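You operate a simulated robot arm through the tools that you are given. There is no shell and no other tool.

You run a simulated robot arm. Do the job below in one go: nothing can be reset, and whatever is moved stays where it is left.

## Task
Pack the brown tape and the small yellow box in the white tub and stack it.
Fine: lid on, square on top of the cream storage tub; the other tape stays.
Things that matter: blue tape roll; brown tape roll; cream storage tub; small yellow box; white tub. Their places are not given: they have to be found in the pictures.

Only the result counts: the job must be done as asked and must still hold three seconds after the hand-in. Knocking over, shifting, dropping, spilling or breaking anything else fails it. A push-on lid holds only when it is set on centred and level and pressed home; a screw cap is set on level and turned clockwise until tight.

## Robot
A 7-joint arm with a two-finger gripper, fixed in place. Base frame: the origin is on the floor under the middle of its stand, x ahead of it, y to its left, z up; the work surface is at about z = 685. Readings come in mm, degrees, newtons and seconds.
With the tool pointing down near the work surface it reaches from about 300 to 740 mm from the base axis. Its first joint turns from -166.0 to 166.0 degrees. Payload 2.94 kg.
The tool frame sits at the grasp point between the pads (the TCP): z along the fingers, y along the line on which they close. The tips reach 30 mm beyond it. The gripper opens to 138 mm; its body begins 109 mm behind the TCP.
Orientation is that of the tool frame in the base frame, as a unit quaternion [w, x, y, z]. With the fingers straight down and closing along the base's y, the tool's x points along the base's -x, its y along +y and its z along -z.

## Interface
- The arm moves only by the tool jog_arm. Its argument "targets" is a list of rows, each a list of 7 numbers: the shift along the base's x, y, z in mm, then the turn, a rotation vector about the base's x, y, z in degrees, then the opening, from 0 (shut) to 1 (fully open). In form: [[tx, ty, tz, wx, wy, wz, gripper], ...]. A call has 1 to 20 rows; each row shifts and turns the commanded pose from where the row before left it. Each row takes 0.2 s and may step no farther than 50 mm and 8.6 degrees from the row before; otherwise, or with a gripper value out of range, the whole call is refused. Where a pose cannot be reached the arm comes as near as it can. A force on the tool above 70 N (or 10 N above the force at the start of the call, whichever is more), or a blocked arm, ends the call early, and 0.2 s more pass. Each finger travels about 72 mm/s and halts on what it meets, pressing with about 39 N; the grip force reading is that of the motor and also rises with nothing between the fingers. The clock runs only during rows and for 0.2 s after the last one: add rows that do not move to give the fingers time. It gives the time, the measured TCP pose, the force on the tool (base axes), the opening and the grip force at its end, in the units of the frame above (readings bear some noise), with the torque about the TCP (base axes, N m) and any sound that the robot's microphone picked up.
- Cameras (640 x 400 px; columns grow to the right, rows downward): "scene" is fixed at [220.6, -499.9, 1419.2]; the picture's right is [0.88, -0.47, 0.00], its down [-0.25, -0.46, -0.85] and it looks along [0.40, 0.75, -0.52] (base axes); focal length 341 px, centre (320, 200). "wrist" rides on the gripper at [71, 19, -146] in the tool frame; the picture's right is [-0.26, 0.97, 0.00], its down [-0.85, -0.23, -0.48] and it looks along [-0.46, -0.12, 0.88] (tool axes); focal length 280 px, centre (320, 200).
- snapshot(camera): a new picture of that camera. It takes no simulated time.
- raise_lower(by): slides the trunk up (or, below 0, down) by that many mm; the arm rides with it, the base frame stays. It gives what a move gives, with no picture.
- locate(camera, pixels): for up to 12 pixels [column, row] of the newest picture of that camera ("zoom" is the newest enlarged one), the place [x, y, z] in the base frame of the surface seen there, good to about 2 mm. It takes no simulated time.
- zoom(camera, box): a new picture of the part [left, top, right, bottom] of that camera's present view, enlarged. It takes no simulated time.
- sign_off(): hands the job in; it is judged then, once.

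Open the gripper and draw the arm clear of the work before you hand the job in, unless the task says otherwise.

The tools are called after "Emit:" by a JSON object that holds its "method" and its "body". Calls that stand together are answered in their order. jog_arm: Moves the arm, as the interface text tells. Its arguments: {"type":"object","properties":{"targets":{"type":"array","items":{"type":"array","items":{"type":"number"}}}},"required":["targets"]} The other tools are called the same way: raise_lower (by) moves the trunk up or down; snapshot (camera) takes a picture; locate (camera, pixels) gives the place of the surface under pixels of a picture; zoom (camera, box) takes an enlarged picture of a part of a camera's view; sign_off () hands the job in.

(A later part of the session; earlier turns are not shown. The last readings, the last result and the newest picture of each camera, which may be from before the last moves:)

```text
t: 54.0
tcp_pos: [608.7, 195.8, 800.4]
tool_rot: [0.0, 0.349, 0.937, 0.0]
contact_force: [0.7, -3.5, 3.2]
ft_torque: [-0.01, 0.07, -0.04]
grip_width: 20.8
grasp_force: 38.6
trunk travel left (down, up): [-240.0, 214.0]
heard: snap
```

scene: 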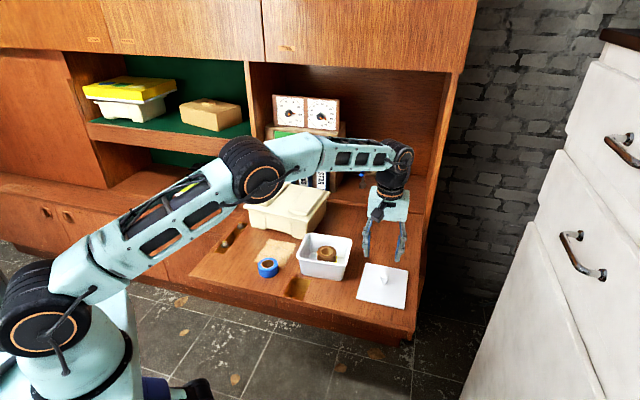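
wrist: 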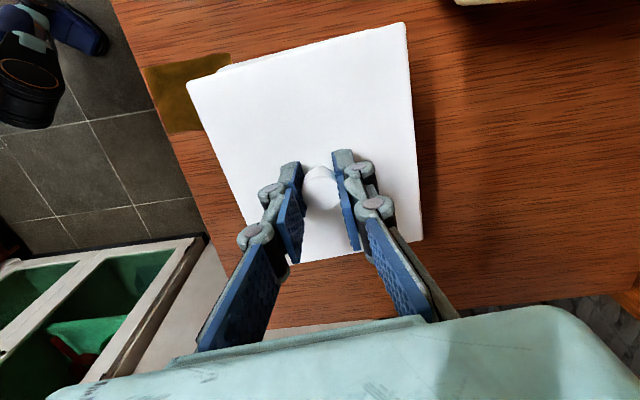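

A "snap" was heard at z≈800 with only ~5 N. I look at the lid from both cameras.

Emit:
{"method": "zoom", "body": {"camera": "scene", "box": [288, 216, 368, 286]}}

Emit:
{"method": "snapshot", "body": {"camera": "wrist"}}

```text
5.71 times, centred on (328, 251) of scene
```

zoom: 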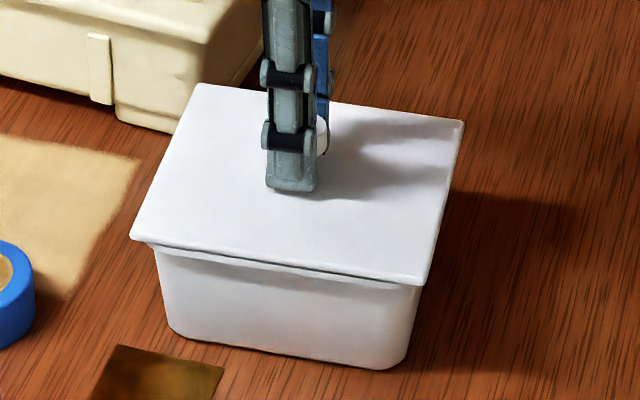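

```text
taken
```

wrist: 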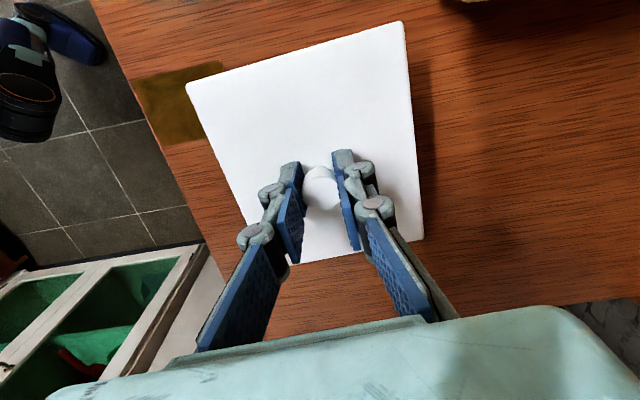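

The lid sits on the rim all round. I measure the lid's top heights at the corners and then press further to be sure it is home.

Emit:
{"method": "locate", "body": {"camera": "zoom", "pixels": [[203, 90], [455, 125], [418, 270], [145, 230], [250, 215], [400, 200], [180, 150], [430, 220], [180, 255], [280, 270], [380, 283]]}}

Emit:
{"method": "jog_arm", "body": {"targets": [[0, 0, -1.5, 0, 0, 0, 0.05], [0, 0, 0, 0, 0, 0, 0.05]]}}

```text
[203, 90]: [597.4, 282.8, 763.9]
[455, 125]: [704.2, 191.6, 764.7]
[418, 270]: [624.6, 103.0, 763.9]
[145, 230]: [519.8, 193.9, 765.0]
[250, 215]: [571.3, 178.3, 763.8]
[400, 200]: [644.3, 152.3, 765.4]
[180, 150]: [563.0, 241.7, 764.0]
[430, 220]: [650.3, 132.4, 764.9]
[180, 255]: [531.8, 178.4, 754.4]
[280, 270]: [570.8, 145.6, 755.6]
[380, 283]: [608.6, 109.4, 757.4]
```

```text
t: 54.6
tcp_pos: [609.1, 197.4, 800.0]
tool_rot: [0.001, 0.349, 0.937, 0.0]
contact_force: [0.8, -4.7, 13.0]
ft_torque: [-0.04, 0.1, -0.08]
grip_width: 20.9
grasp_force: 38.9
trunk travel left (down, up): [-240.0, 214.0]
```

Lid top is level at z≈764.5 and force rose to 13 N with no travel. I press further in small steps to confirm it's home.

Emit:
{"method": "jog_arm", "body": {"targets": [[0, 0, -2, 0, 0, 0, 0.05], [0, 0, -2, 0, 0, 0, 0.05], [0, 0, 0, 0, 0, 0, 0.05]]}}

```text
t: 55.4
tcp_pos: [607.7, 196.6, 799.6]
tool_rot: [0.004, 0.349, 0.937, 0.003]
contact_force: [0.7, -5.2, 37.2]
ft_torque: [0.02, 0.23, -0.1]
grip_width: 20.6
grasp_force: 39.1
trunk travel left (down, up): [-240.0, 214.0]
```

37 N with no further travel: the lid is firmly seated (the snap was it clicking home). I relieve the pressure and open the fingers.

Emit:
{"method": "jog_arm", "body": {"targets": [[0, 0, 3, 0, 0, 0, 0.05], [0, 0, 2.5, 0, 0, 0, 0.05], [0, 0, 0, 0, 0, 0, 0.05], [0, 0, 0, 0, 0, 0, 0.3], [0, 0, 0, 0, 0, 0, 0.3], [0, 0, 0, 0, 0, 0, 0.3]]}}

Emit:
{"method": "jog_arm", "body": {"targets": [[0, 0, 35, 0, 0, 0, 0.3], [0, 0, 40, 0, 0, 0, 0.5], [0, 0, 0, 0, 0, 0, 0.7]]}}

Emit:
{"method": "zoom", "body": {"camera": "scene", "box": [278, 206, 374, 290]}}

Emit:
{"method": "snapshot", "body": {"camera": "wrist"}}

```text
t: 56.8
tcp_pos: [607.5, 197.7, 798.3]
tool_rot: [0.0, 0.35, 0.937, -0.001]
contact_force: [-1.4, 0.0, -0.3]
ft_torque: [0.01, 0.01, -0.05]
grip_width: 41.2
grasp_force: 0.0
trunk travel left (down, up): [-240.0, 214.0]
```

```text
t: 57.6
tcp_pos: [607.4, 196.8, 873.9]
tool_rot: [0.0, 0.35, 0.937, 0.0]
contact_force: [0.4, 0.6, 1.1]
ft_torque: [0.01, -0.04, -0.01]
grip_width: 96.7
grasp_force: 0.1
trunk travel left (down, up): [-240.0, 214.0]
```

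```text
4.76 times, centred on (326, 248) of scene
```

zoom: 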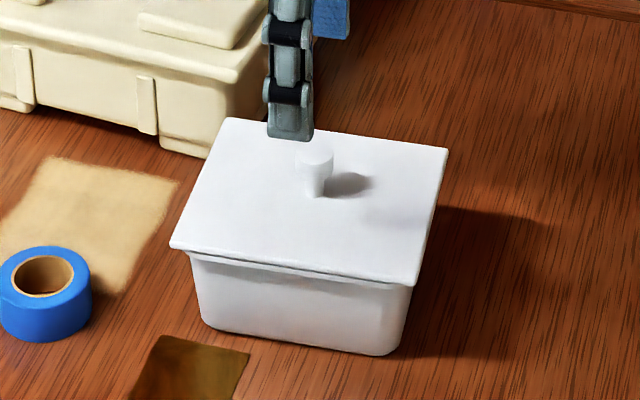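

```text
taken
```

wrist: 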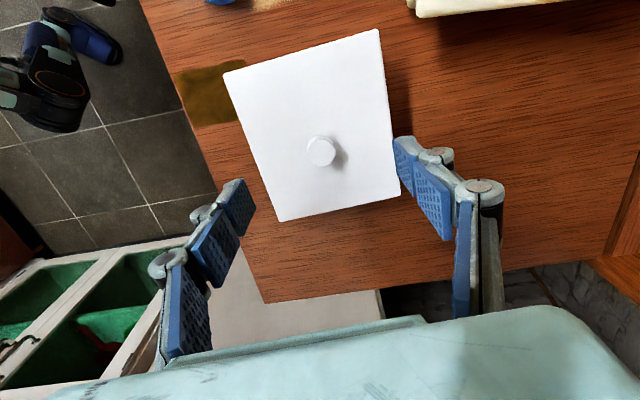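

Lid is on, level and square. Tool y is at 49°, matching the tub's short axis. Next I'll grip the tub across its 127 mm width; I open fully and measure the finger inner surfaces for clearance.

Emit:
{"method": "jog_arm", "body": {"targets": [[0, 0, 0, 0, 0, 0, 1], [0, 0, 0, 0, 0, 0, 1], [0, 0, 0, 0, 0, 0, 1]]}}

Emit:
{"method": "snapshot", "body": {"camera": "wrist"}}

Emit:
{"method": "zoom", "body": {"camera": "scene", "box": [270, 130, 380, 230]}}

```text
t: 58.4
tcp_pos: [607.2, 197.3, 873.9]
tool_rot: [0.001, 0.35, 0.937, 0.0]
contact_force: [0.5, -0.1, 0.1]
ft_torque: [0.0, -0.03, 0.0]
grip_width: 137.9
grasp_force: 0.1
trunk travel left (down, up): [-240.0, 214.0]
```

```text
taken
```

wrist: 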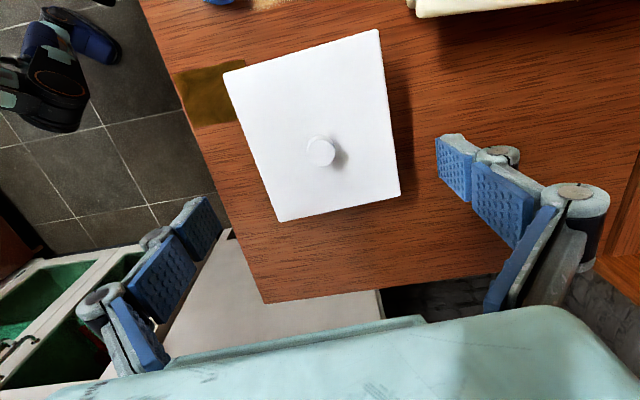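

```text
4.00 times, centred on (325, 180) of scene
```

zoom: 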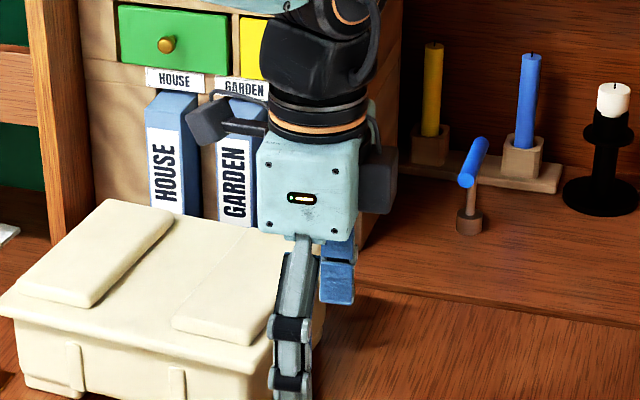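

I locate points on the pads of both fingers (tip, middle, lower segments).

Emit:
{"method": "locate", "body": {"camera": "wrist", "pixels": [[442, 145], [442, 175], [465, 195], [478, 175], [478, 210], [515, 240], [530, 260], [495, 300], [215, 210], [215, 235], [175, 235], [160, 310]]}}

Emit:
{"method": "locate", "body": {"camera": "wrist", "pixels": [[190, 210], [190, 260], [140, 270], [185, 290], [130, 320], [160, 355], [322, 150], [225, 75], [377, 32], [398, 190], [282, 219], [455, 170]]}}

```text
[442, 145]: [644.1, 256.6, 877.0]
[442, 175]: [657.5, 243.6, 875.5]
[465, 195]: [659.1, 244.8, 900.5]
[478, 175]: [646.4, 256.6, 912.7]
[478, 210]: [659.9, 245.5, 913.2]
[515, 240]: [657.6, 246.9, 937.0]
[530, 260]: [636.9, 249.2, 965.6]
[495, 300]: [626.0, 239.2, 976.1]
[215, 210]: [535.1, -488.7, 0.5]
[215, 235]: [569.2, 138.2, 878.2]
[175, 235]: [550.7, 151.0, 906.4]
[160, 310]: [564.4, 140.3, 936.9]
```

```text
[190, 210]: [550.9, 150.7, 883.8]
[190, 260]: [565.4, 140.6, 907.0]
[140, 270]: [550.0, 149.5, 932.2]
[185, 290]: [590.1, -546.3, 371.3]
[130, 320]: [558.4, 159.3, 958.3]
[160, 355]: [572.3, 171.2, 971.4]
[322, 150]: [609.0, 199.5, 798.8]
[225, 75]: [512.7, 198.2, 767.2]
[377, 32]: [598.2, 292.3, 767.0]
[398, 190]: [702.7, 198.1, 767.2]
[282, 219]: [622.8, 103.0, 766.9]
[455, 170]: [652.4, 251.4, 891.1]
```

Pads are parallel at ±69–70 mm from the tips up to ~63 mm above the TCP, so there's about 5 mm clearance per side of the 127 mm tub. I centre over the tub, turn −1°, and descend with the fingers fully open to just above lid height, then check.

Emit:
{"method": "jog_arm", "body": {"targets": [[0.8, 0.8, -20, 0, 0, -1, 1], [0, 0, -32, 0, 0, 0, 1], [0, 0, 0, 0, 0, 0, 1]]}}

Emit:
{"method": "snapshot", "body": {"camera": "wrist"}}

Emit:
{"method": "zoom", "body": {"camera": "scene", "box": [270, 180, 380, 290]}}

```text
t: 59.2
tcp_pos: [609.7, 196.9, 822.0]
tool_rot: [0.0, 0.357, 0.934, 0.0]
contact_force: [0.4, 0.4, 0.0]
ft_torque: [-0.01, 0.0, 0.0]
grip_width: 138.0
grasp_force: 0.1
trunk travel left (down, up): [-240.0, 214.0]
```

```text
taken
```

wrist: 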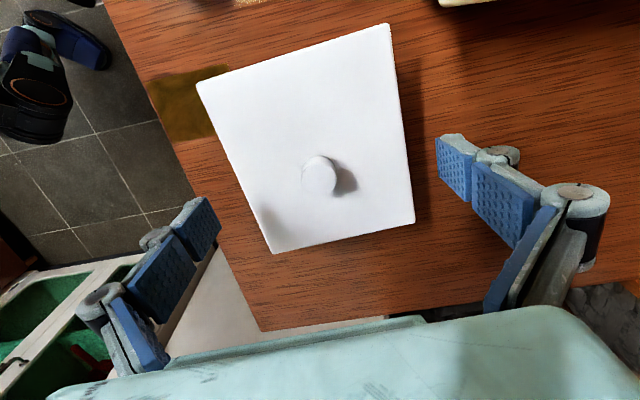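

```text
3.64 times, centred on (325, 235) of scene
```

zoom: 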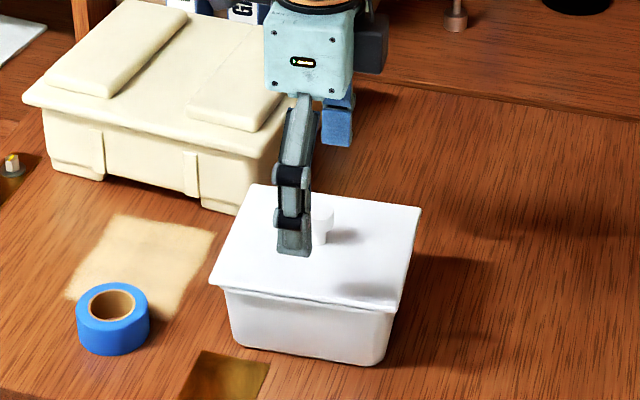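

I locate the lid's two long edges in the wrist view to verify centring before going down around it.

Emit:
{"method": "locate", "body": {"camera": "wrist", "pixels": [[207, 108], [222, 140], [237, 172], [252, 205], [263, 230], [391, 50], [396, 90], [401, 130], [406, 170], [411, 205], [320, 160], [320, 175]]}}

```text
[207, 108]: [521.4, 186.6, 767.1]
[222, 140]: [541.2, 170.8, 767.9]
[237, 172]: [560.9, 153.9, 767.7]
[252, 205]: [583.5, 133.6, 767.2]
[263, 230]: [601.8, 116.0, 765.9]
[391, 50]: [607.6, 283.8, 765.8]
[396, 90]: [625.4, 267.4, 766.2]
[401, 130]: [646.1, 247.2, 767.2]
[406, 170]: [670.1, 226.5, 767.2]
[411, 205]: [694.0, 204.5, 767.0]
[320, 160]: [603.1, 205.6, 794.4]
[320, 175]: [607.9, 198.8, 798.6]
```

Lid edges give centre v≈552.4–553 versus TCP 553.4, width 127.7: about 5 mm clearance each side. I shift slightly and descend to TCP z≈762.

Emit:
{"method": "jog_arm", "body": {"targets": [[-0.4, -0.4, -20, 0, 0, 0, 1], [0, 0, -20, 0, 0, 0, 1], [0, 0, -20, 0, 0, 0, 1], [0, 0, 0, 0, 0, 0, 1]]}}

Emit:
{"method": "snapshot", "body": {"camera": "wrist"}}

Emit:
{"method": "zoom", "body": {"camera": "scene", "box": [270, 190, 380, 290]}}

```text
t: 60.2
tcp_pos: [608.4, 198.2, 763.1]
tool_rot: [0.001, 0.357, 0.934, -0.001]
contact_force: [0.2, -0.2, -0.5]
ft_torque: [0.0, 0.03, -0.01]
grip_width: 137.8
grasp_force: 0.0
trunk travel left (down, up): [-240.0, 214.0]
```

```text
taken
```

wrist: 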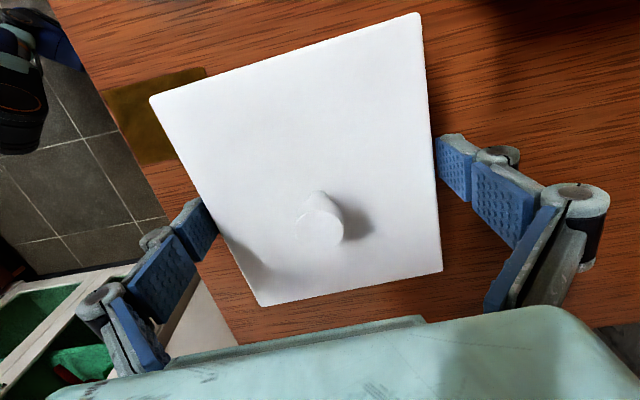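

```text
4.00 times, centred on (325, 240) of scene
```

zoom: 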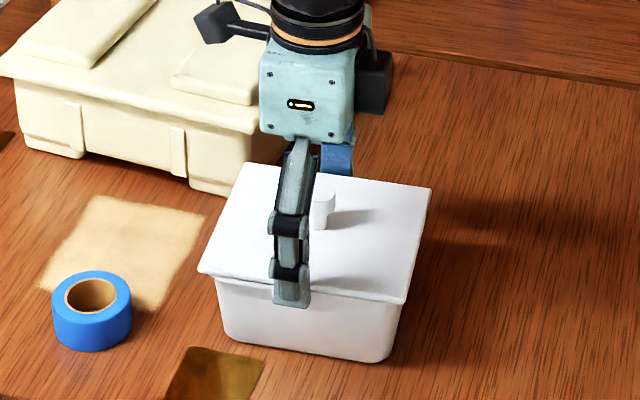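

The fingers straddle the lidded tub with gaps on both sides. I close on it.

Emit:
{"method": "jog_arm", "body": {"targets": [[0, 0, 0, 0, 0, 0, 0.8], [0, 0, 0, 0, 0, 0, 0.8], [0, 0, 0, 0, 0, 0, 0.8]]}}

Emit:
{"method": "zoom", "body": {"camera": "scene", "box": [270, 190, 380, 290]}}

```text
t: 61.0
tcp_pos: [609.1, 197.5, 761.7]
tool_rot: [0.001, 0.357, 0.934, -0.001]
contact_force: [-0.1, -0.6, 3.3]
ft_torque: [-0.1, 0.2, 0.08]
grip_width: 130.4
grasp_force: 39.6
trunk travel left (down, up): [-240.0, 214.0]
heard: snap
```

```text
4.00 times, centred on (325, 240) of scene
```

zoom: 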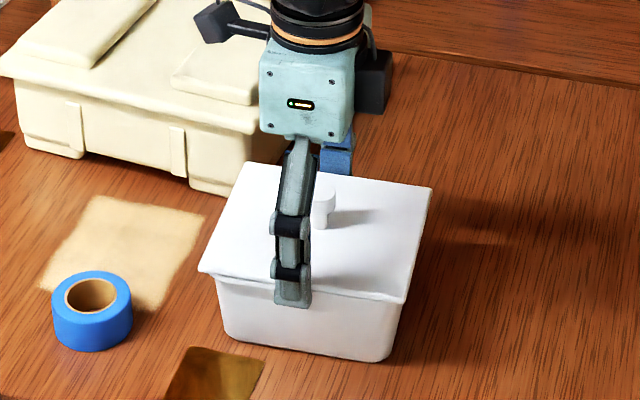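

Another "snap" was heard while squeezing (width 130.4 mm). I check the lid's seating closely from both cameras before doing anything.

Emit:
{"method": "snapshot", "body": {"camera": "wrist"}}

Emit:
{"method": "zoom", "body": {"camera": "scene", "box": [294, 228, 364, 284]}}

Emit:
{"method": "locate", "body": {"camera": "zoom", "pixels": [[150, 90], [120, 170], [80, 220], [200, 250], [350, 260], [400, 285], [430, 200], [470, 120], [300, 200], [380, 180], [150, 290], [380, 315]]}}

Emit:
{"method": "locate", "body": {"camera": "wrist", "pixels": [[165, 105], [410, 25], [430, 265], [270, 295], [220, 200], [300, 100], [425, 150], [350, 270], [320, 230], [250, 150], [380, 100], [400, 220]]}}

```text
taken
```

wrist: 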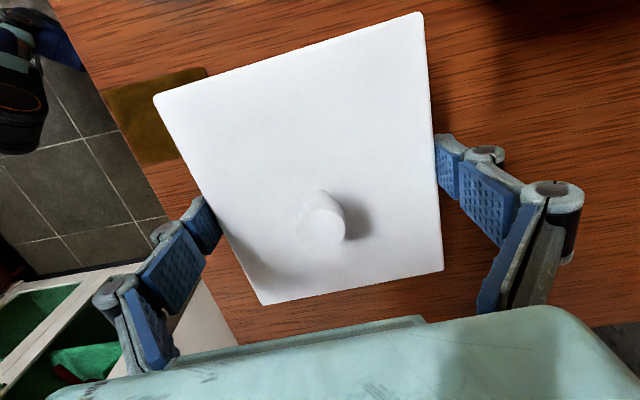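

```text
7.14 times, centred on (329, 256) of scene
```

zoom: 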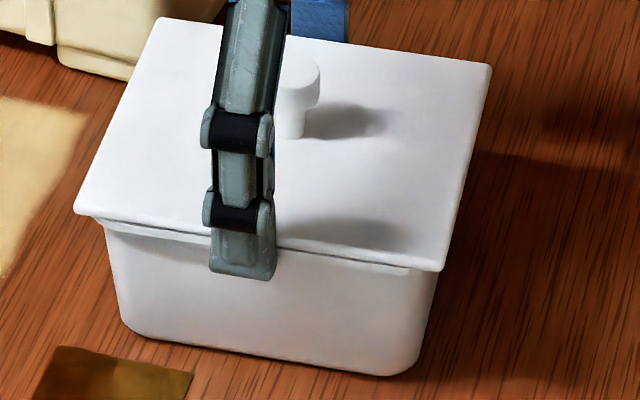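

```text
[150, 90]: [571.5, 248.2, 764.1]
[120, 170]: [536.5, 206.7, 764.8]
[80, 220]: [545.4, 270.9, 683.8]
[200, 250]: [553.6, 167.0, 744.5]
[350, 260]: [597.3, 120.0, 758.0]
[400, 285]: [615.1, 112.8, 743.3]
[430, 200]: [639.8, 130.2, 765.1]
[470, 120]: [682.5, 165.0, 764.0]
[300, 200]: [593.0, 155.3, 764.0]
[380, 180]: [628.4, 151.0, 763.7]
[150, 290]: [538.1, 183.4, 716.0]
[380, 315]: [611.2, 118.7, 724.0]
```

```text
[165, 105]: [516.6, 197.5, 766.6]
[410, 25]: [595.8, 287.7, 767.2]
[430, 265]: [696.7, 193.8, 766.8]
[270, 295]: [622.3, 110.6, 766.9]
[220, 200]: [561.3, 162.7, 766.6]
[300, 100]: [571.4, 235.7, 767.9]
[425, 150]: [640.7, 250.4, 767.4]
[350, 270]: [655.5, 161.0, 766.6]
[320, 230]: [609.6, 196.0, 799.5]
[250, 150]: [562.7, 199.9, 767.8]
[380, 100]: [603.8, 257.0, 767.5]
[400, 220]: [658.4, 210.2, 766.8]
```

The lid still reads level at the same height, but the second snap may mean it was unlatched or re-latched by the squeeze (130.4 mm suggests a ~2.5 mm lid/rim offset). I release, rise, and look from above.

Emit:
{"method": "jog_arm", "body": {"targets": [[0, 0, 0, 0, 0, 0, 1], [0, 0, 0, 0, 0, 0, 1], [0, 0, 25, 0, 0, 0, 1], [0, 0, 40, 0, 0, 0, 1], [0, 0, 20, 0, 0, 0, 1], [0, 0, 0, 0, 0, 0, 1]]}}

Emit:
{"method": "zoom", "body": {"camera": "scene", "box": [294, 228, 364, 284]}}

Emit:
{"method": "zoom", "body": {"camera": "wrist", "box": [180, 0, 440, 230]}}

```text
t: 62.4
tcp_pos: [608.6, 197.9, 846.6]
tool_rot: [0.0, 0.358, 0.934, 0.0]
contact_force: [-0.5, 0.3, -0.3]
ft_torque: [0.01, -0.02, 0.0]
grip_width: 138.0
grasp_force: 0.1
trunk travel left (down, up): [-240.0, 214.0]
heard: snap
```

```text
7.14 times, centred on (329, 256) of scene
```

zoom: 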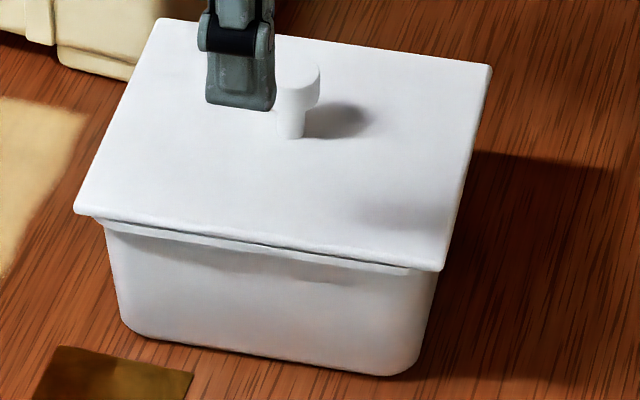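

```text
1.74 times, centred on (310, 115) of wrist
```

zoom: 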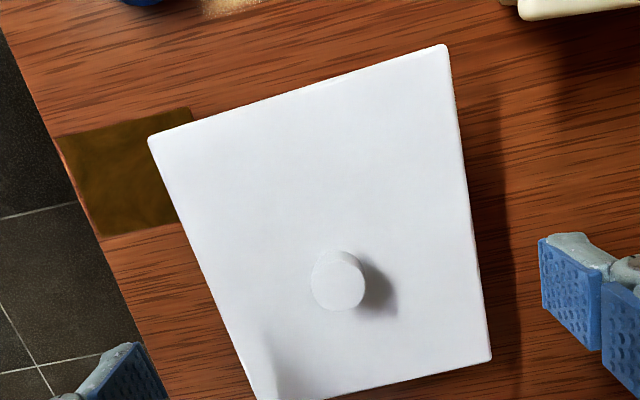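

A third snap came on release. I compare lid and rim edges along the front again in the scene view.

Emit:
{"method": "zoom", "body": {"camera": "scene", "box": [294, 228, 364, 284]}}

Emit:
{"method": "locate", "body": {"camera": "zoom", "pixels": [[110, 211], [180, 223], [260, 237], [340, 250], [420, 262], [110, 228], [180, 238], [260, 250], [340, 262], [400, 270], [104, 224], [408, 271]]}}

Emit:
{"method": "locate", "body": {"camera": "zoom", "pixels": [[140, 65], [118, 110], [97, 155], [80, 195], [484, 100], [470, 150], [457, 200], [447, 240], [200, 25], [330, 44], [400, 54], [460, 62]]}}

```text
7.14 times, centred on (329, 256) of scene
```

zoom: 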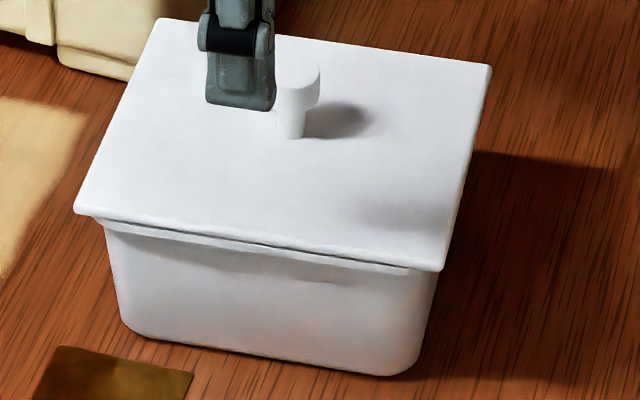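

```text
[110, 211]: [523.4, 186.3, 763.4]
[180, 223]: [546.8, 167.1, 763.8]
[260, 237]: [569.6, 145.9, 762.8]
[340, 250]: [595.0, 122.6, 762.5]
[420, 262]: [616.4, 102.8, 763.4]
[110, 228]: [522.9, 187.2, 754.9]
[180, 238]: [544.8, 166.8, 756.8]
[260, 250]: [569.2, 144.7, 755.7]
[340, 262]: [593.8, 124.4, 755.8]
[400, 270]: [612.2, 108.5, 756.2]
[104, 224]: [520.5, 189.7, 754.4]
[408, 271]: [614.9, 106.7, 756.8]
```

```text
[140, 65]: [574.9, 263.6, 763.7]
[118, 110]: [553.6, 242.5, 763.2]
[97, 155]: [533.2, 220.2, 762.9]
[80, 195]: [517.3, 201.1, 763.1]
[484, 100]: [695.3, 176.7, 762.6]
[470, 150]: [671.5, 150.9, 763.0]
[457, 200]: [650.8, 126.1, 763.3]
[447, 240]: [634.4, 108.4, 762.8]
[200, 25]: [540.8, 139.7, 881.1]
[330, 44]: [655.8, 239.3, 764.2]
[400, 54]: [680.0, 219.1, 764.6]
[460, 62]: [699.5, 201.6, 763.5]
```

Scene view shows lid and rim flush (−v edges agree within 0.2 mm, centre within ~1.5 mm). Rather than squeezing lid and rim together, I'll test lifting by the knob (a seated lid should hold), which also allows a tilt for reach. I turn the tool +90° above the tub.

Emit:
{"method": "jog_arm", "body": {"targets": [[0, 0, 2, 0, 0, 8.2, 0.8], [0, 0, 2, 0, 0, 8.2, 0.6], [0, 0, 0, 0, 0, 8.2, 0.45], [0, 0, 0, 0, 0, 8.2, 0.45], [0, 0, 0, 0, 0, 8.2, 0.45], [0, 0, 0, 0, 0, 8.2, 0.45], [0, 0, 0, 0, 0, 8.2, 0.45], [0, 0, 0, 0, 0, 8.2, 0.45], [0, 0, 0, 0, 0, 8.2, 0.45], [0, 0, 0, 0, 0, 8.2, 0.45], [0, 0, 0, 0, 0, 8.0, 0.45], [0, 0, 0, 0, 0, 0, 0.45]]}}

Emit:
{"method": "snapshot", "body": {"camera": "wrist"}}

```text
t: 65.0
tcp_pos: [608.3, 197.2, 851.3]
tool_rot: [0.0, -0.408, 0.913, 0.0]
contact_force: [0.7, 0.4, 0.1]
ft_torque: [-0.02, 0.02, -0.02]
grip_width: 62.0
grasp_force: 0.0
trunk travel left (down, up): [-240.0, 214.0]
```

```text
taken
```

wrist: 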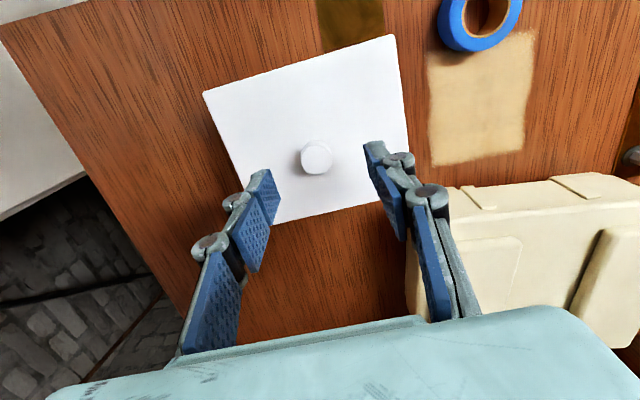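

Yaw is now 48.2°. I locate the knob top and lid corners from this view.

Emit:
{"method": "locate", "body": {"camera": "wrist", "pixels": [[316, 158], [303, 160], [330, 157], [316, 147], [316, 171], [206, 95], [394, 37], [408, 190], [225, 150], [300, 66], [401, 110], [300, 214]]}}

```text
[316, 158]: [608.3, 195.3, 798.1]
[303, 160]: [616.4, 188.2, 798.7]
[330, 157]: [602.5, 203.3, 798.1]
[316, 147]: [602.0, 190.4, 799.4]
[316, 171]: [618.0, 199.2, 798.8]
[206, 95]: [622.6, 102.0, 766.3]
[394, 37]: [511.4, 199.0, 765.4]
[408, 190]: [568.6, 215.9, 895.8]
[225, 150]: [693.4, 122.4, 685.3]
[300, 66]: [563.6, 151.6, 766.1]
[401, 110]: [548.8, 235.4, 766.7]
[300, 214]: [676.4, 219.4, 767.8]
```

Knob centre ≈(609,197). I tilt the tool 12° toward the tub's far side (fingers leaning outward in the pad plane) and descend along the approach onto the knob.

Emit:
{"method": "jog_arm", "body": {"targets": [[-3.1, -4, -5, 4.47, -4.0, 0, 0.45], [-3.1, -4, -5, 4.47, -4.0, 0, 0.45], [2.8, 3.1, -19.5, 0, 0, 0, 0.45], [2.7, 3.0, -19, 0, 0, 0, 0.4], [0, 0, 0, 0, 0, 0, 0.4]]}}

Emit:
{"method": "snapshot", "body": {"camera": "wrist"}}

Emit:
{"method": "zoom", "body": {"camera": "scene", "box": [280, 200, 380, 290]}}

```text
t: 66.2
tcp_pos: [608.7, 195.5, 803.5]
tool_rot: [0.096, -0.405, 0.908, 0.043]
contact_force: [0.4, 0.2, 0.1]
ft_torque: [-0.01, 0.0, 0.04]
grip_width: 55.5
grasp_force: 0.0
trunk travel left (down, up): [-240.0, 214.0]
```

```text
taken
```

wrist: 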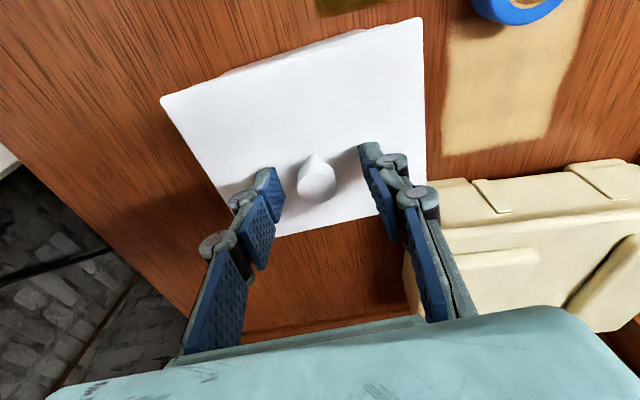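

```text
4.44 times, centred on (330, 245) of scene
```

zoom: 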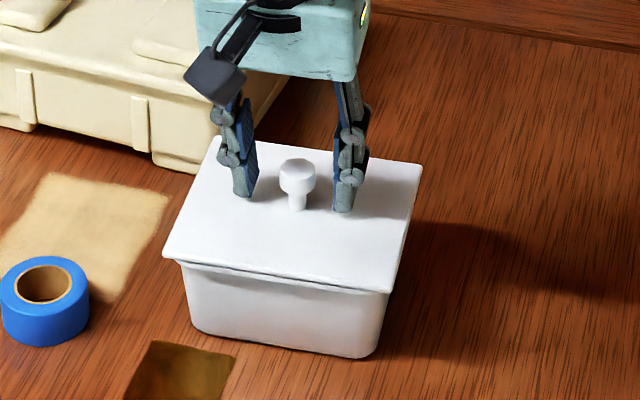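

The knob is between the fingers, ~4 mm toward the near side of the pad centre. I shift (−2,−2.2,−1.5) and close on it, then check for force.

Emit:
{"method": "jog_arm", "body": {"targets": [[-2, -2.2, -1.5, 0, 0, 0, 0.4], [0, 0, 0, 0, 0, 0, 0.05], [0, 0, 0, 0, 0, 0, 0.05], [0, 0, 0, 0, 0, 0, 0.05], [0, 0, 0, 0, 0, 0, 0.05]]}}

Emit:
{"method": "snapshot", "body": {"camera": "wrist"}}

```text
t: 67.4
tcp_pos: [604.6, 193.1, 801.3]
tool_rot: [0.096, -0.405, 0.908, 0.043]
contact_force: [0.4, -1.0, 0.4]
ft_torque: [-0.02, -0.02, -0.03]
grip_width: 22.0
grasp_force: 39.4
trunk travel left (down, up): [-240.0, 214.0]
```

```text
taken
```

wrist: 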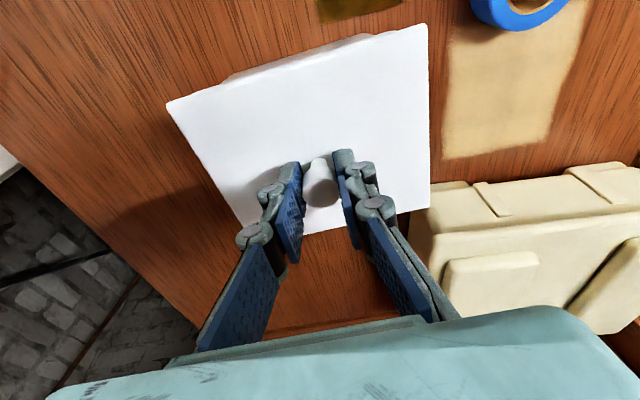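

Knob gripped (22.0 mm, 39 N). I press down a few mm-equivalents to make sure the lid is home, listening for a snap.

Emit:
{"method": "jog_arm", "body": {"targets": [[0, 0, -2, 0, 0, 0, 0.05], [0, 0, -2, 0, 0, 0, 0.05], [0, 0, 0, 0, 0, 0, 0.05]]}}

```text
t: 68.2
tcp_pos: [604.9, 193.2, 801.4]
tool_rot: [0.099, -0.405, 0.908, 0.042]
contact_force: [-3.6, -4.0, 23.7]
ft_torque: [-0.28, 0.29, 0.01]
grip_width: 21.5
grasp_force: 39.5
trunk travel left (down, up): [-240.0, 214.0]
```

No snap at 24 N, no travel. I press once more to ~45 N, then return to neutral.

Emit:
{"method": "jog_arm", "body": {"targets": [[0, 0, -2, 0, 0, 0, 0.05], [0, 0, -1.5, 0, 0, 0, 0.05], [0, 0, 0, 0, 0, 0, 0.05]]}}

Emit:
{"method": "jog_arm", "body": {"targets": [[0, 0, 3.5, 0, 0, 0, 0.05], [0, 0, 4, 0, 0, 0, 0.05], [0, 0, 0, 0, 0, 0, 0.05]]}}

```text
t: 69.0
tcp_pos: [605.7, 192.7, 801.3]
tool_rot: [0.102, -0.406, 0.907, 0.042]
contact_force: [-4.1, -3.4, 44.2]
ft_torque: [0.11, 0.01, -0.02]
grip_width: 21.8
grasp_force: 39.1
trunk travel left (down, up): [-240.0, 214.0]
```

```text
t: 69.8
tcp_pos: [605.4, 193.2, 800.9]
tool_rot: [0.095, -0.404, 0.909, 0.043]
contact_force: [7.4, 1.8, 10.9]
ft_torque: [0.57, -0.69, -0.15]
grip_width: 21.8
grasp_force: 39.3
trunk travel left (down, up): [-240.0, 214.0]
```

Firmly home at 44 N with no more snaps. Now a test lift of a few mm: I watch the force and the picture to see whether the tub comes with the lid.

Emit:
{"method": "jog_arm", "body": {"targets": [[0, 0, 3, 0, 0, 0, 0.05], [0, 0, 3, 0, 0, 0, 0.05], [0, 0, 0, 0, 0, 0, 0.05]]}}

Emit:
{"method": "zoom", "body": {"camera": "scene", "box": [290, 220, 370, 290]}}

```text
t: 70.6
tcp_pos: [605.6, 192.7, 805.4]
tool_rot: [0.095, -0.406, 0.908, 0.042]
contact_force: [-0.1, -0.1, -2.2]
ft_torque: [-0.04, 0.04, 0.02]
grip_width: 22.1
grasp_force: 38.8
trunk travel left (down, up): [-240.0, 214.0]
```

```text
5.71 times, centred on (330, 255) of scene
```

zoom: 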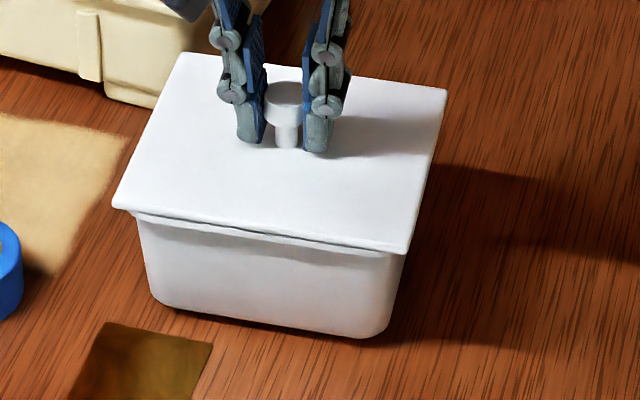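

Force reads −2.2 N and the tub seems to be hanging from the lid (a shadow under its base). I lift 6 mm more to confirm.

Emit:
{"method": "jog_arm", "body": {"targets": [[0, 0, 3, 0, 0, 0, 0.05], [0, 0, 3, 0, 0, 0, 0.05], [0, 0, 0, 0, 0, 0, 0.05]]}}

Emit:
{"method": "zoom", "body": {"camera": "scene", "box": [290, 220, 370, 290]}}

Emit:
{"method": "locate", "body": {"camera": "zoom", "pixels": [[180, 55], [440, 90], [400, 240], [120, 205], [150, 100], [425, 170], [250, 200], [160, 225], [270, 243], [370, 258], [200, 290], [330, 310]]}}

```text
t: 71.4
tcp_pos: [605.5, 193.2, 812.5]
tool_rot: [0.096, -0.406, 0.908, 0.043]
contact_force: [-0.4, -0.4, -1.8]
ft_torque: [-0.03, 0.01, -0.03]
grip_width: 21.7
grasp_force: 38.4
trunk travel left (down, up): [-240.0, 214.0]
```

```text
5.71 times, centred on (330, 255) of scene
```

zoom: 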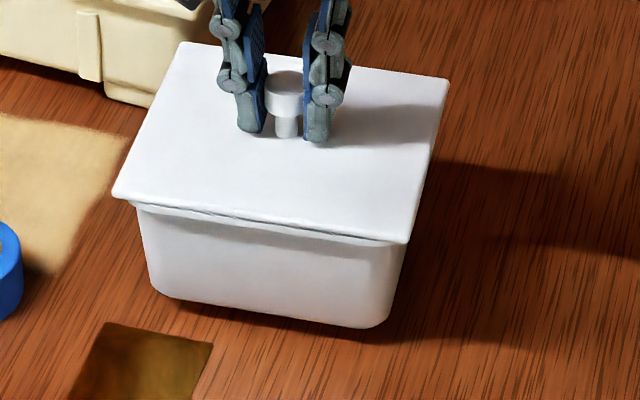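

```text
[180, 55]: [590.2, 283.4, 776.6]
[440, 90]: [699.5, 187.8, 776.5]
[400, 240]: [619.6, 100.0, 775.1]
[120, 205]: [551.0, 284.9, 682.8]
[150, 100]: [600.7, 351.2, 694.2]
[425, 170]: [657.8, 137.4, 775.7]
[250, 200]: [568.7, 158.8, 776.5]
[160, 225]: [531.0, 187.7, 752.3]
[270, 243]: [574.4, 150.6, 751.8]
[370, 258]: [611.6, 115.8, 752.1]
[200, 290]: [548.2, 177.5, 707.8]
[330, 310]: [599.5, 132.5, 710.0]
```

The tub hangs securely from its snapped lid, level, with only ~2 N load. Before carrying, I measure the cream tub's lid edges precisely in the scene camera (I'll align like-for-like there).

Emit:
{"method": "zoom", "body": {"camera": "scene", "box": [235, 170, 345, 245]}}

```text
5.33 times, centred on (290, 208) of scene
```

zoom: 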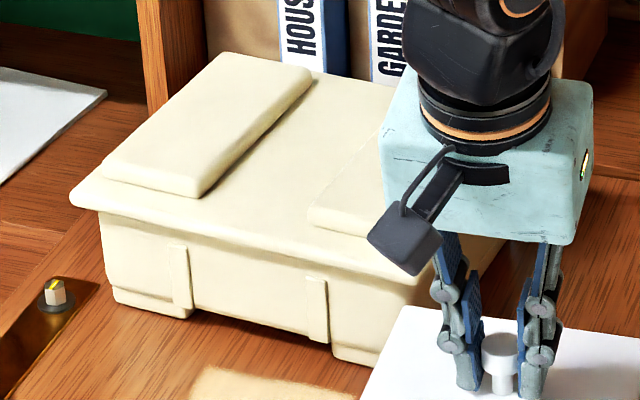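

In scene-frame terms the cream lid's centre is ≈(614.1,470.0) with axis −50.5°. To stay within reach at r≈772 and z≈913, I raise the trunk by 150 mm, lifting the hanging tub straight up.

Emit:
{"method": "raise_lower", "body": {"by": 30}}

Emit:
{"method": "zoom", "body": {"camera": "scene", "box": [280, 200, 380, 290]}}

```text
t: 72.2
tcp_pos: [605.8, 192.4, 843.2]
tool_rot: [0.096, -0.405, 0.908, 0.042]
contact_force: [-0.2, 0.1, -2.9]
ft_torque: [0.01, 0.0, -0.04]
grip_width: 22.0
grasp_force: 38.9
trunk travel left (down, up): [-270.0, 184.0]
```

```text
4.44 times, centred on (330, 245) of scene
```

zoom: 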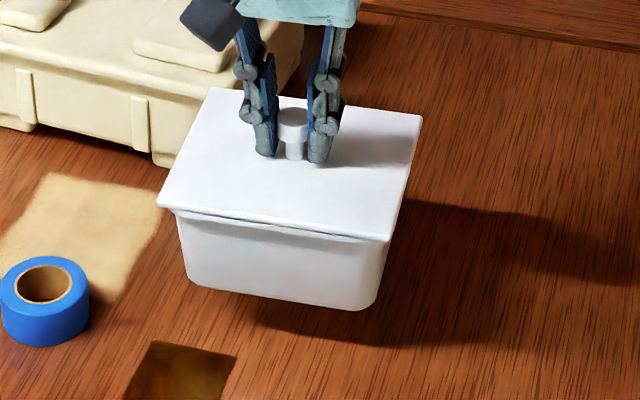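

The tub hangs level and firmly. I raise the trunk another 120 mm.

Emit:
{"method": "raise_lower", "body": {"by": 120}}

Emit:
{"method": "snapshot", "body": {"camera": "scene"}}

Emit:
{"method": "snapshot", "body": {"camera": "wrist"}}

```text
t: 73.7
tcp_pos: [606.1, 192.3, 962.6]
tool_rot: [0.096, -0.404, 0.909, 0.042]
contact_force: [-0.4, -0.4, -2.4]
ft_torque: [-0.01, 0.0, -0.02]
grip_width: 22.1
grasp_force: 39.2
trunk travel left (down, up): [-390.0, 64.0]
```

```text
taken
```

scene: 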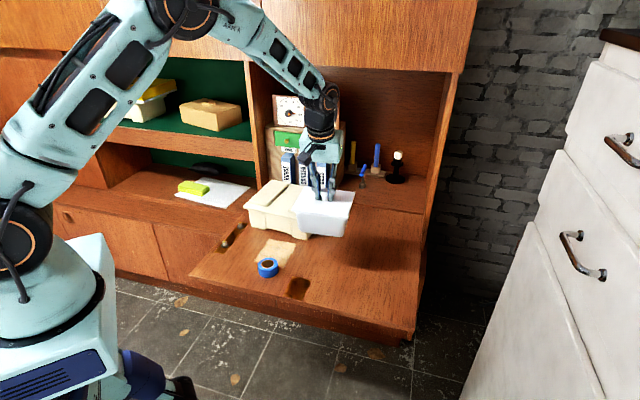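

```text
taken
```

wrist: 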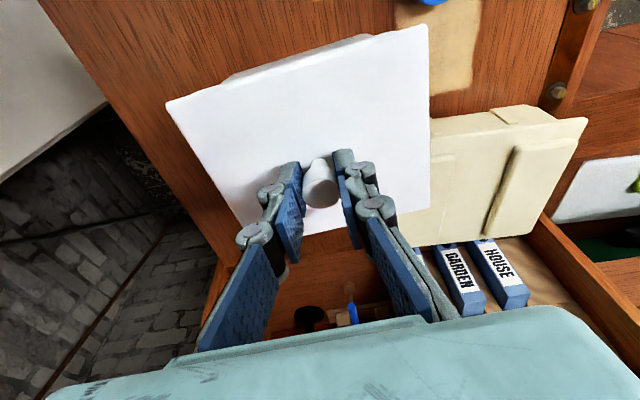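

Elbow is well bent and the tub clears the cream lid by ~50 mm. I carry it slowly over to (611,473) while turning −8.4° to match the cream tub's axis.

Emit:
{"method": "jog_arm", "body": {"targets": [[0.2, 10, 0, 0, 0, -0.5, 0.05], [0.4, 20, 0, 0, 0, -0.6, 0.05], [0.4, 20, 0, 0, 0, -0.6, 0.05], [0.4, 20, 0, 0, 0, -0.6, 0.05], [0.4, 20, 0, 0, 0, -0.6, 0.05], [0.4, 20, 0, 0, 0, -0.6, 0.05], [0.4, 20, 0, 0, 0, -0.6, 0.05], [0.4, 20, 0, 0, 0, -0.6, 0.05], [0.4, 20, 0, 0, 0, -0.6, 0.05], [0.4, 20, 0, 0, 0, -0.6, 0.05], [0.4, 20, 0, 0, 0, -0.6, 0.05], [0.4, 20, 0, 0, 0, -0.6, 0.05], [0.4, 20, 0, 0, 0, -0.6, 0.05], [0.2, 10, 0, 0, 0, -0.7, 0.05], [0, 0, 0, 0, 0, 0, 0.05]]}}

Emit:
{"method": "snapshot", "body": {"camera": "scene"}}

Emit:
{"method": "snapshot", "body": {"camera": "wrist"}}

```text
t: 76.8
tcp_pos: [611.0, 453.7, 963.3]
tool_rot: [0.098, -0.337, 0.936, 0.035]
contact_force: [-0.3, -0.2, -3.5]
ft_torque: [0.01, 0.03, 0.02]
grip_width: 21.7
grasp_force: 39.2
trunk travel left (down, up): [-390.0, 64.0]
```

```text
taken
```

scene: 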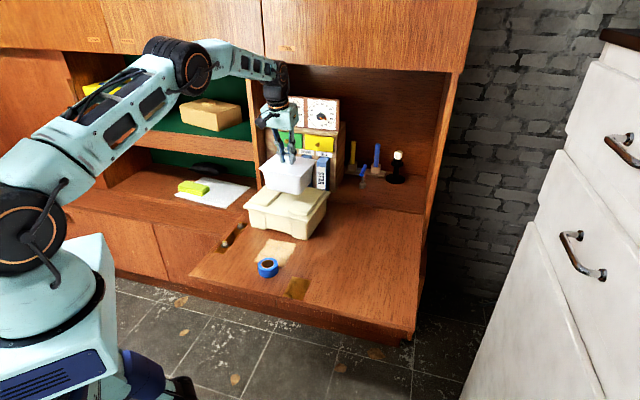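

```text
taken
```

wrist: 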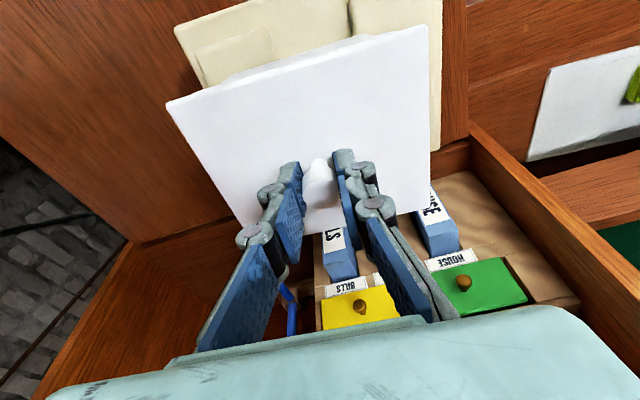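

The tub hangs over the cream tub. I zoom the scene to measure the lid corners against the cream lid's corners.

Emit:
{"method": "zoom", "body": {"camera": "scene", "box": [235, 145, 345, 245]}}

```text
4.00 times, centred on (290, 195) of scene
```

zoom: 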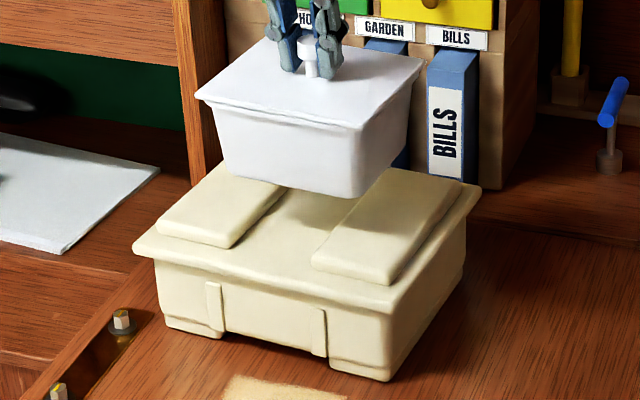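

Emit:
{"method": "locate", "body": {"camera": "zoom", "pixels": [[199, 93], [364, 126], [420, 65], [225, 73], [245, 57], [380, 110], [400, 87], [240, 102], [280, 110], [320, 118], [370, 57], [400, 61]]}}

Emit:
{"method": "locate", "body": {"camera": "zoom", "pixels": [[138, 245], [393, 303], [477, 190], [200, 260], [265, 275], [330, 289], [420, 267], [450, 227], [185, 205], [230, 235], [315, 258], [460, 190]]}}

```text
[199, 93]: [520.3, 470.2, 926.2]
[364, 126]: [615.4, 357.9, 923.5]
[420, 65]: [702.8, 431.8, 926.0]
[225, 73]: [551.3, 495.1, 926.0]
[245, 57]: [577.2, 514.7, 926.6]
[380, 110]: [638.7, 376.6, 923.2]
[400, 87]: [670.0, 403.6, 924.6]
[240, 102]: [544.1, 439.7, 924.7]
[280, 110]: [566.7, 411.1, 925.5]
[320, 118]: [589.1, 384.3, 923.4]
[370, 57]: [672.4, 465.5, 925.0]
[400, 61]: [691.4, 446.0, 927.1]
```

```text
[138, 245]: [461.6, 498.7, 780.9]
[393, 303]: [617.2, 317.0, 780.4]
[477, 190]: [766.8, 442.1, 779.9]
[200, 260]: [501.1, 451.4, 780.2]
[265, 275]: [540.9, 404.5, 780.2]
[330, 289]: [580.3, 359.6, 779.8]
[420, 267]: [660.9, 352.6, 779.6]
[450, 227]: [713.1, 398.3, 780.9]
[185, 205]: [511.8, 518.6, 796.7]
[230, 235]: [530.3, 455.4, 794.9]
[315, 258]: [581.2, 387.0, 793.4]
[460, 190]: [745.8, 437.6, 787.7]
```

Lid in scene frame: centre u=41.9, v=763.3, angle −50.4° (cream: −50.5°, centre u=27.9, v=773.7). I shift (−0.9,+17.4) and lower to leave ~12 mm, then re-measure.

Emit:
{"method": "jog_arm", "body": {"targets": [[-0.5, 8.7, 0, 0, 0, 0, 0.05], [-0.4, 8.7, 0, 0, 0, 0, 0.05], [0, 0, -13, 0, 0, 0, 0.05], [0, 0, -13, 0, 0, 0, 0.05], [0, 0, -12, 0, 0, 0, 0.05], [0, 0, 0, 0, 0, 0, 0.05]]}}

Emit:
{"method": "zoom", "body": {"camera": "scene", "box": [235, 155, 345, 245]}}

```text
t: 78.2
tcp_pos: [610.7, 470.7, 924.8]
tool_rot: [0.097, -0.337, 0.936, 0.035]
contact_force: [-0.1, -0.5, -2.6]
ft_torque: [0.0, 0.03, -0.02]
grip_width: 21.6
grasp_force: 39.2
trunk travel left (down, up): [-390.0, 64.0]
```

```text
4.44 times, centred on (290, 200) of scene
```

zoom: 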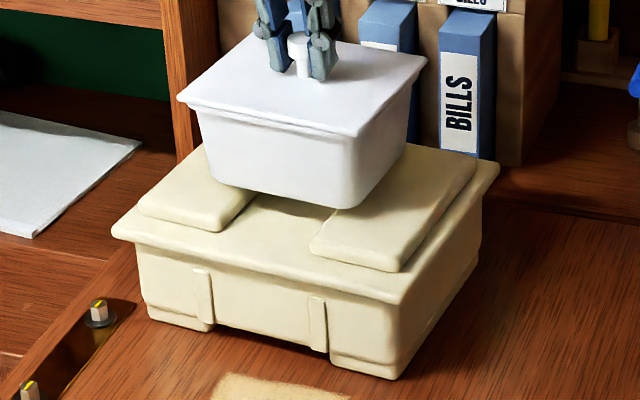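

Emit:
{"method": "locate", "body": {"camera": "zoom", "pixels": [[215, 103], [265, 113], [315, 123], [345, 129], [376, 118], [393, 98], [410, 79], [195, 86], [215, 69], [234, 53], [390, 52], [410, 55]]}}

Emit:
{"method": "locate", "body": {"camera": "zoom", "pixels": [[117, 235], [180, 253], [240, 269], [300, 283], [360, 297], [404, 303], [430, 268], [460, 225], [496, 172], [165, 185], [145, 205], [445, 245]]}}

```text
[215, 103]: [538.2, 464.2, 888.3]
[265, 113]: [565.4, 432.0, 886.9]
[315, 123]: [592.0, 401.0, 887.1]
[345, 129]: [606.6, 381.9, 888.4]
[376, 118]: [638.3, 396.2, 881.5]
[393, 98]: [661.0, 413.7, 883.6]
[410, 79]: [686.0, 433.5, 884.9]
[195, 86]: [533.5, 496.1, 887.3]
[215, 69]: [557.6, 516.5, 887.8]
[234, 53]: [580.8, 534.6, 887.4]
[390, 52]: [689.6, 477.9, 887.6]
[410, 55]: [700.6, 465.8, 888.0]
```

```text
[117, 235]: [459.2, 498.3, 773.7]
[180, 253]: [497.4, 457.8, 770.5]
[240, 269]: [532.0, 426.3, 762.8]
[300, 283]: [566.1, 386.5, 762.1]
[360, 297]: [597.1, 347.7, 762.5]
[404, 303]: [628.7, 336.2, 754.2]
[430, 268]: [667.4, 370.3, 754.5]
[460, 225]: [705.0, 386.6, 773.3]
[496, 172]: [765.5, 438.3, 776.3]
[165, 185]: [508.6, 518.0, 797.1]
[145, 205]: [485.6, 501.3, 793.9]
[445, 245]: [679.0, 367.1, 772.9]
```

Lid vs cream centre now differ by only ~1 mm and <0.5°. I lower gently in small steps until the tub takes its weight on the panels.

Emit:
{"method": "jog_arm", "body": {"targets": [[0, 0, -4, 0, 0, 0, 0.05], [0, 0, -3, 0, 0, 0, 0.05], [0, 0, -2, 0, 0, 0, 0.05], [0, 0, 0, 0, 0, 0, 0.05]]}}

Emit:
{"method": "zoom", "body": {"camera": "scene", "box": [235, 155, 345, 245]}}

```text
t: 79.2
tcp_pos: [611.5, 470.9, 915.6]
tool_rot: [0.099, -0.337, 0.936, 0.035]
contact_force: [0.1, -0.4, -2.6]
ft_torque: [-0.02, -0.01, -0.01]
grip_width: 21.8
grasp_force: 39.4
trunk travel left (down, up): [-390.0, 64.0]
```

```text
4.44 times, centred on (290, 200) of scene
```

zoom: 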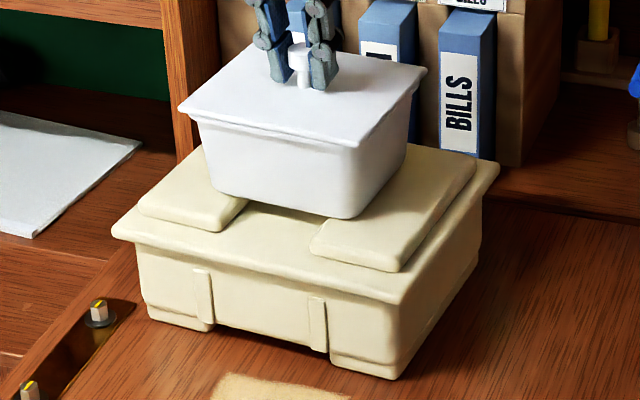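

Still hanging (−2.6 N) with only a small gap left. I lower 1 mm at a time.

Emit:
{"method": "jog_arm", "body": {"targets": [[0, 0, -1, 0, 0, 0, 0.05], [0, 0, -1, 0, 0, 0, 0.05], [0, 0, 0, 0, 0, 0, 0.05]]}}

Emit:
{"method": "jog_arm", "body": {"targets": [[0, 0, -1, 0, 0, 0, 0.05], [0, 0, 0, 0, 0, 0, 0.05]]}}

```text
t: 80.0
tcp_pos: [610.3, 470.4, 914.8]
tool_rot: [0.099, -0.337, 0.936, 0.035]
contact_force: [0.1, 0.6, -1.2]
ft_torque: [-0.05, 0.07, -0.01]
grip_width: 21.7
grasp_force: 39.0
trunk travel left (down, up): [-390.0, 64.0]
```

```text
t: 80.7
tcp_pos: [609.6, 471.5, 914.3]
tool_rot: [0.1, -0.338, 0.935, 0.036]
contact_force: [-0.3, -0.9, 1.8]
ft_torque: [-0.16, 0.16, -0.02]
grip_width: 21.9
grasp_force: 38.9
trunk travel left (down, up): [-390.0, 64.0]
```

Contact reached (force now +1.8 N). One more millimetre, then I check lid level and position before release.

Emit:
{"method": "jog_arm", "body": {"targets": [[0, 0, -0.8, 0, 0, 0, 0.05], [0, 0, 0, 0, 0, 0, 0.05]]}}

Emit:
{"method": "zoom", "body": {"camera": "scene", "box": [245, 155, 345, 235]}}

```text
t: 81.2
tcp_pos: [610.2, 470.3, 913.2]
tool_rot: [0.1, -0.337, 0.935, 0.036]
contact_force: [2.8, 0.9, 5.9]
ft_torque: [-0.08, 0.12, 0.01]
grip_width: 21.8
grasp_force: 39.2
trunk travel left (down, up): [-390.0, 64.0]
```

```text
5.00 times, centred on (295, 195) of scene
```

zoom: 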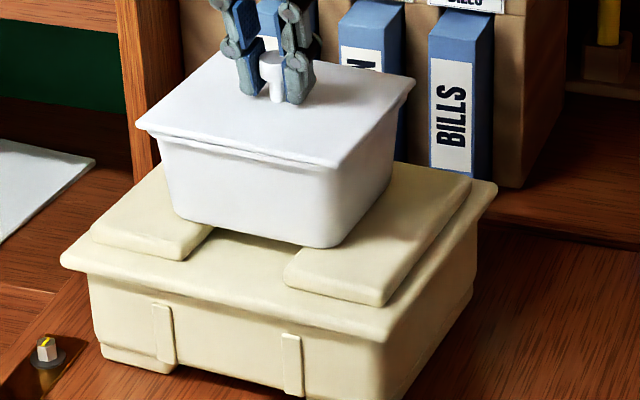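

Emit:
{"method": "locate", "body": {"camera": "zoom", "pixels": [[180, 133], [235, 144], [290, 156], [325, 163], [358, 145], [378, 122], [398, 98], [155, 113], [178, 93], [200, 74], [370, 74], [395, 78]]}}

Emit:
{"method": "locate", "body": {"camera": "zoom", "pixels": [[65, 262], [150, 284], [220, 299], [290, 315], [350, 329], [398, 332], [430, 290], [460, 245], [492, 190], [200, 110], [300, 130], [350, 100]]}}

```text
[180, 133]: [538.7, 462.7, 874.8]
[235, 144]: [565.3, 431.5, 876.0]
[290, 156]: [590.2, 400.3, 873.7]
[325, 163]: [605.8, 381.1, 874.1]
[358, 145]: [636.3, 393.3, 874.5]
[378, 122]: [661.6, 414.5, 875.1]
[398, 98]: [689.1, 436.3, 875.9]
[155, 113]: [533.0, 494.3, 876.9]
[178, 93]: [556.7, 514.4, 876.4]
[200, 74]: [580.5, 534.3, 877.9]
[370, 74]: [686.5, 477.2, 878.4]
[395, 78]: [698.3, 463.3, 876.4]
```

```text
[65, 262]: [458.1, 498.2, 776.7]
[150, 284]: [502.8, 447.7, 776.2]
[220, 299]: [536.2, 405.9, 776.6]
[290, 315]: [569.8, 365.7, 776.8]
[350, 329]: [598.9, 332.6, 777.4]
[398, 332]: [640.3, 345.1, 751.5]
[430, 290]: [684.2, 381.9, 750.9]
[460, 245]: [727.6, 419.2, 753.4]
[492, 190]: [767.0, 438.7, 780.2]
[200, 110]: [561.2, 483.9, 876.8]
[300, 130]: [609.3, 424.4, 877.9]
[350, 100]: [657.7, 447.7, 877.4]
```

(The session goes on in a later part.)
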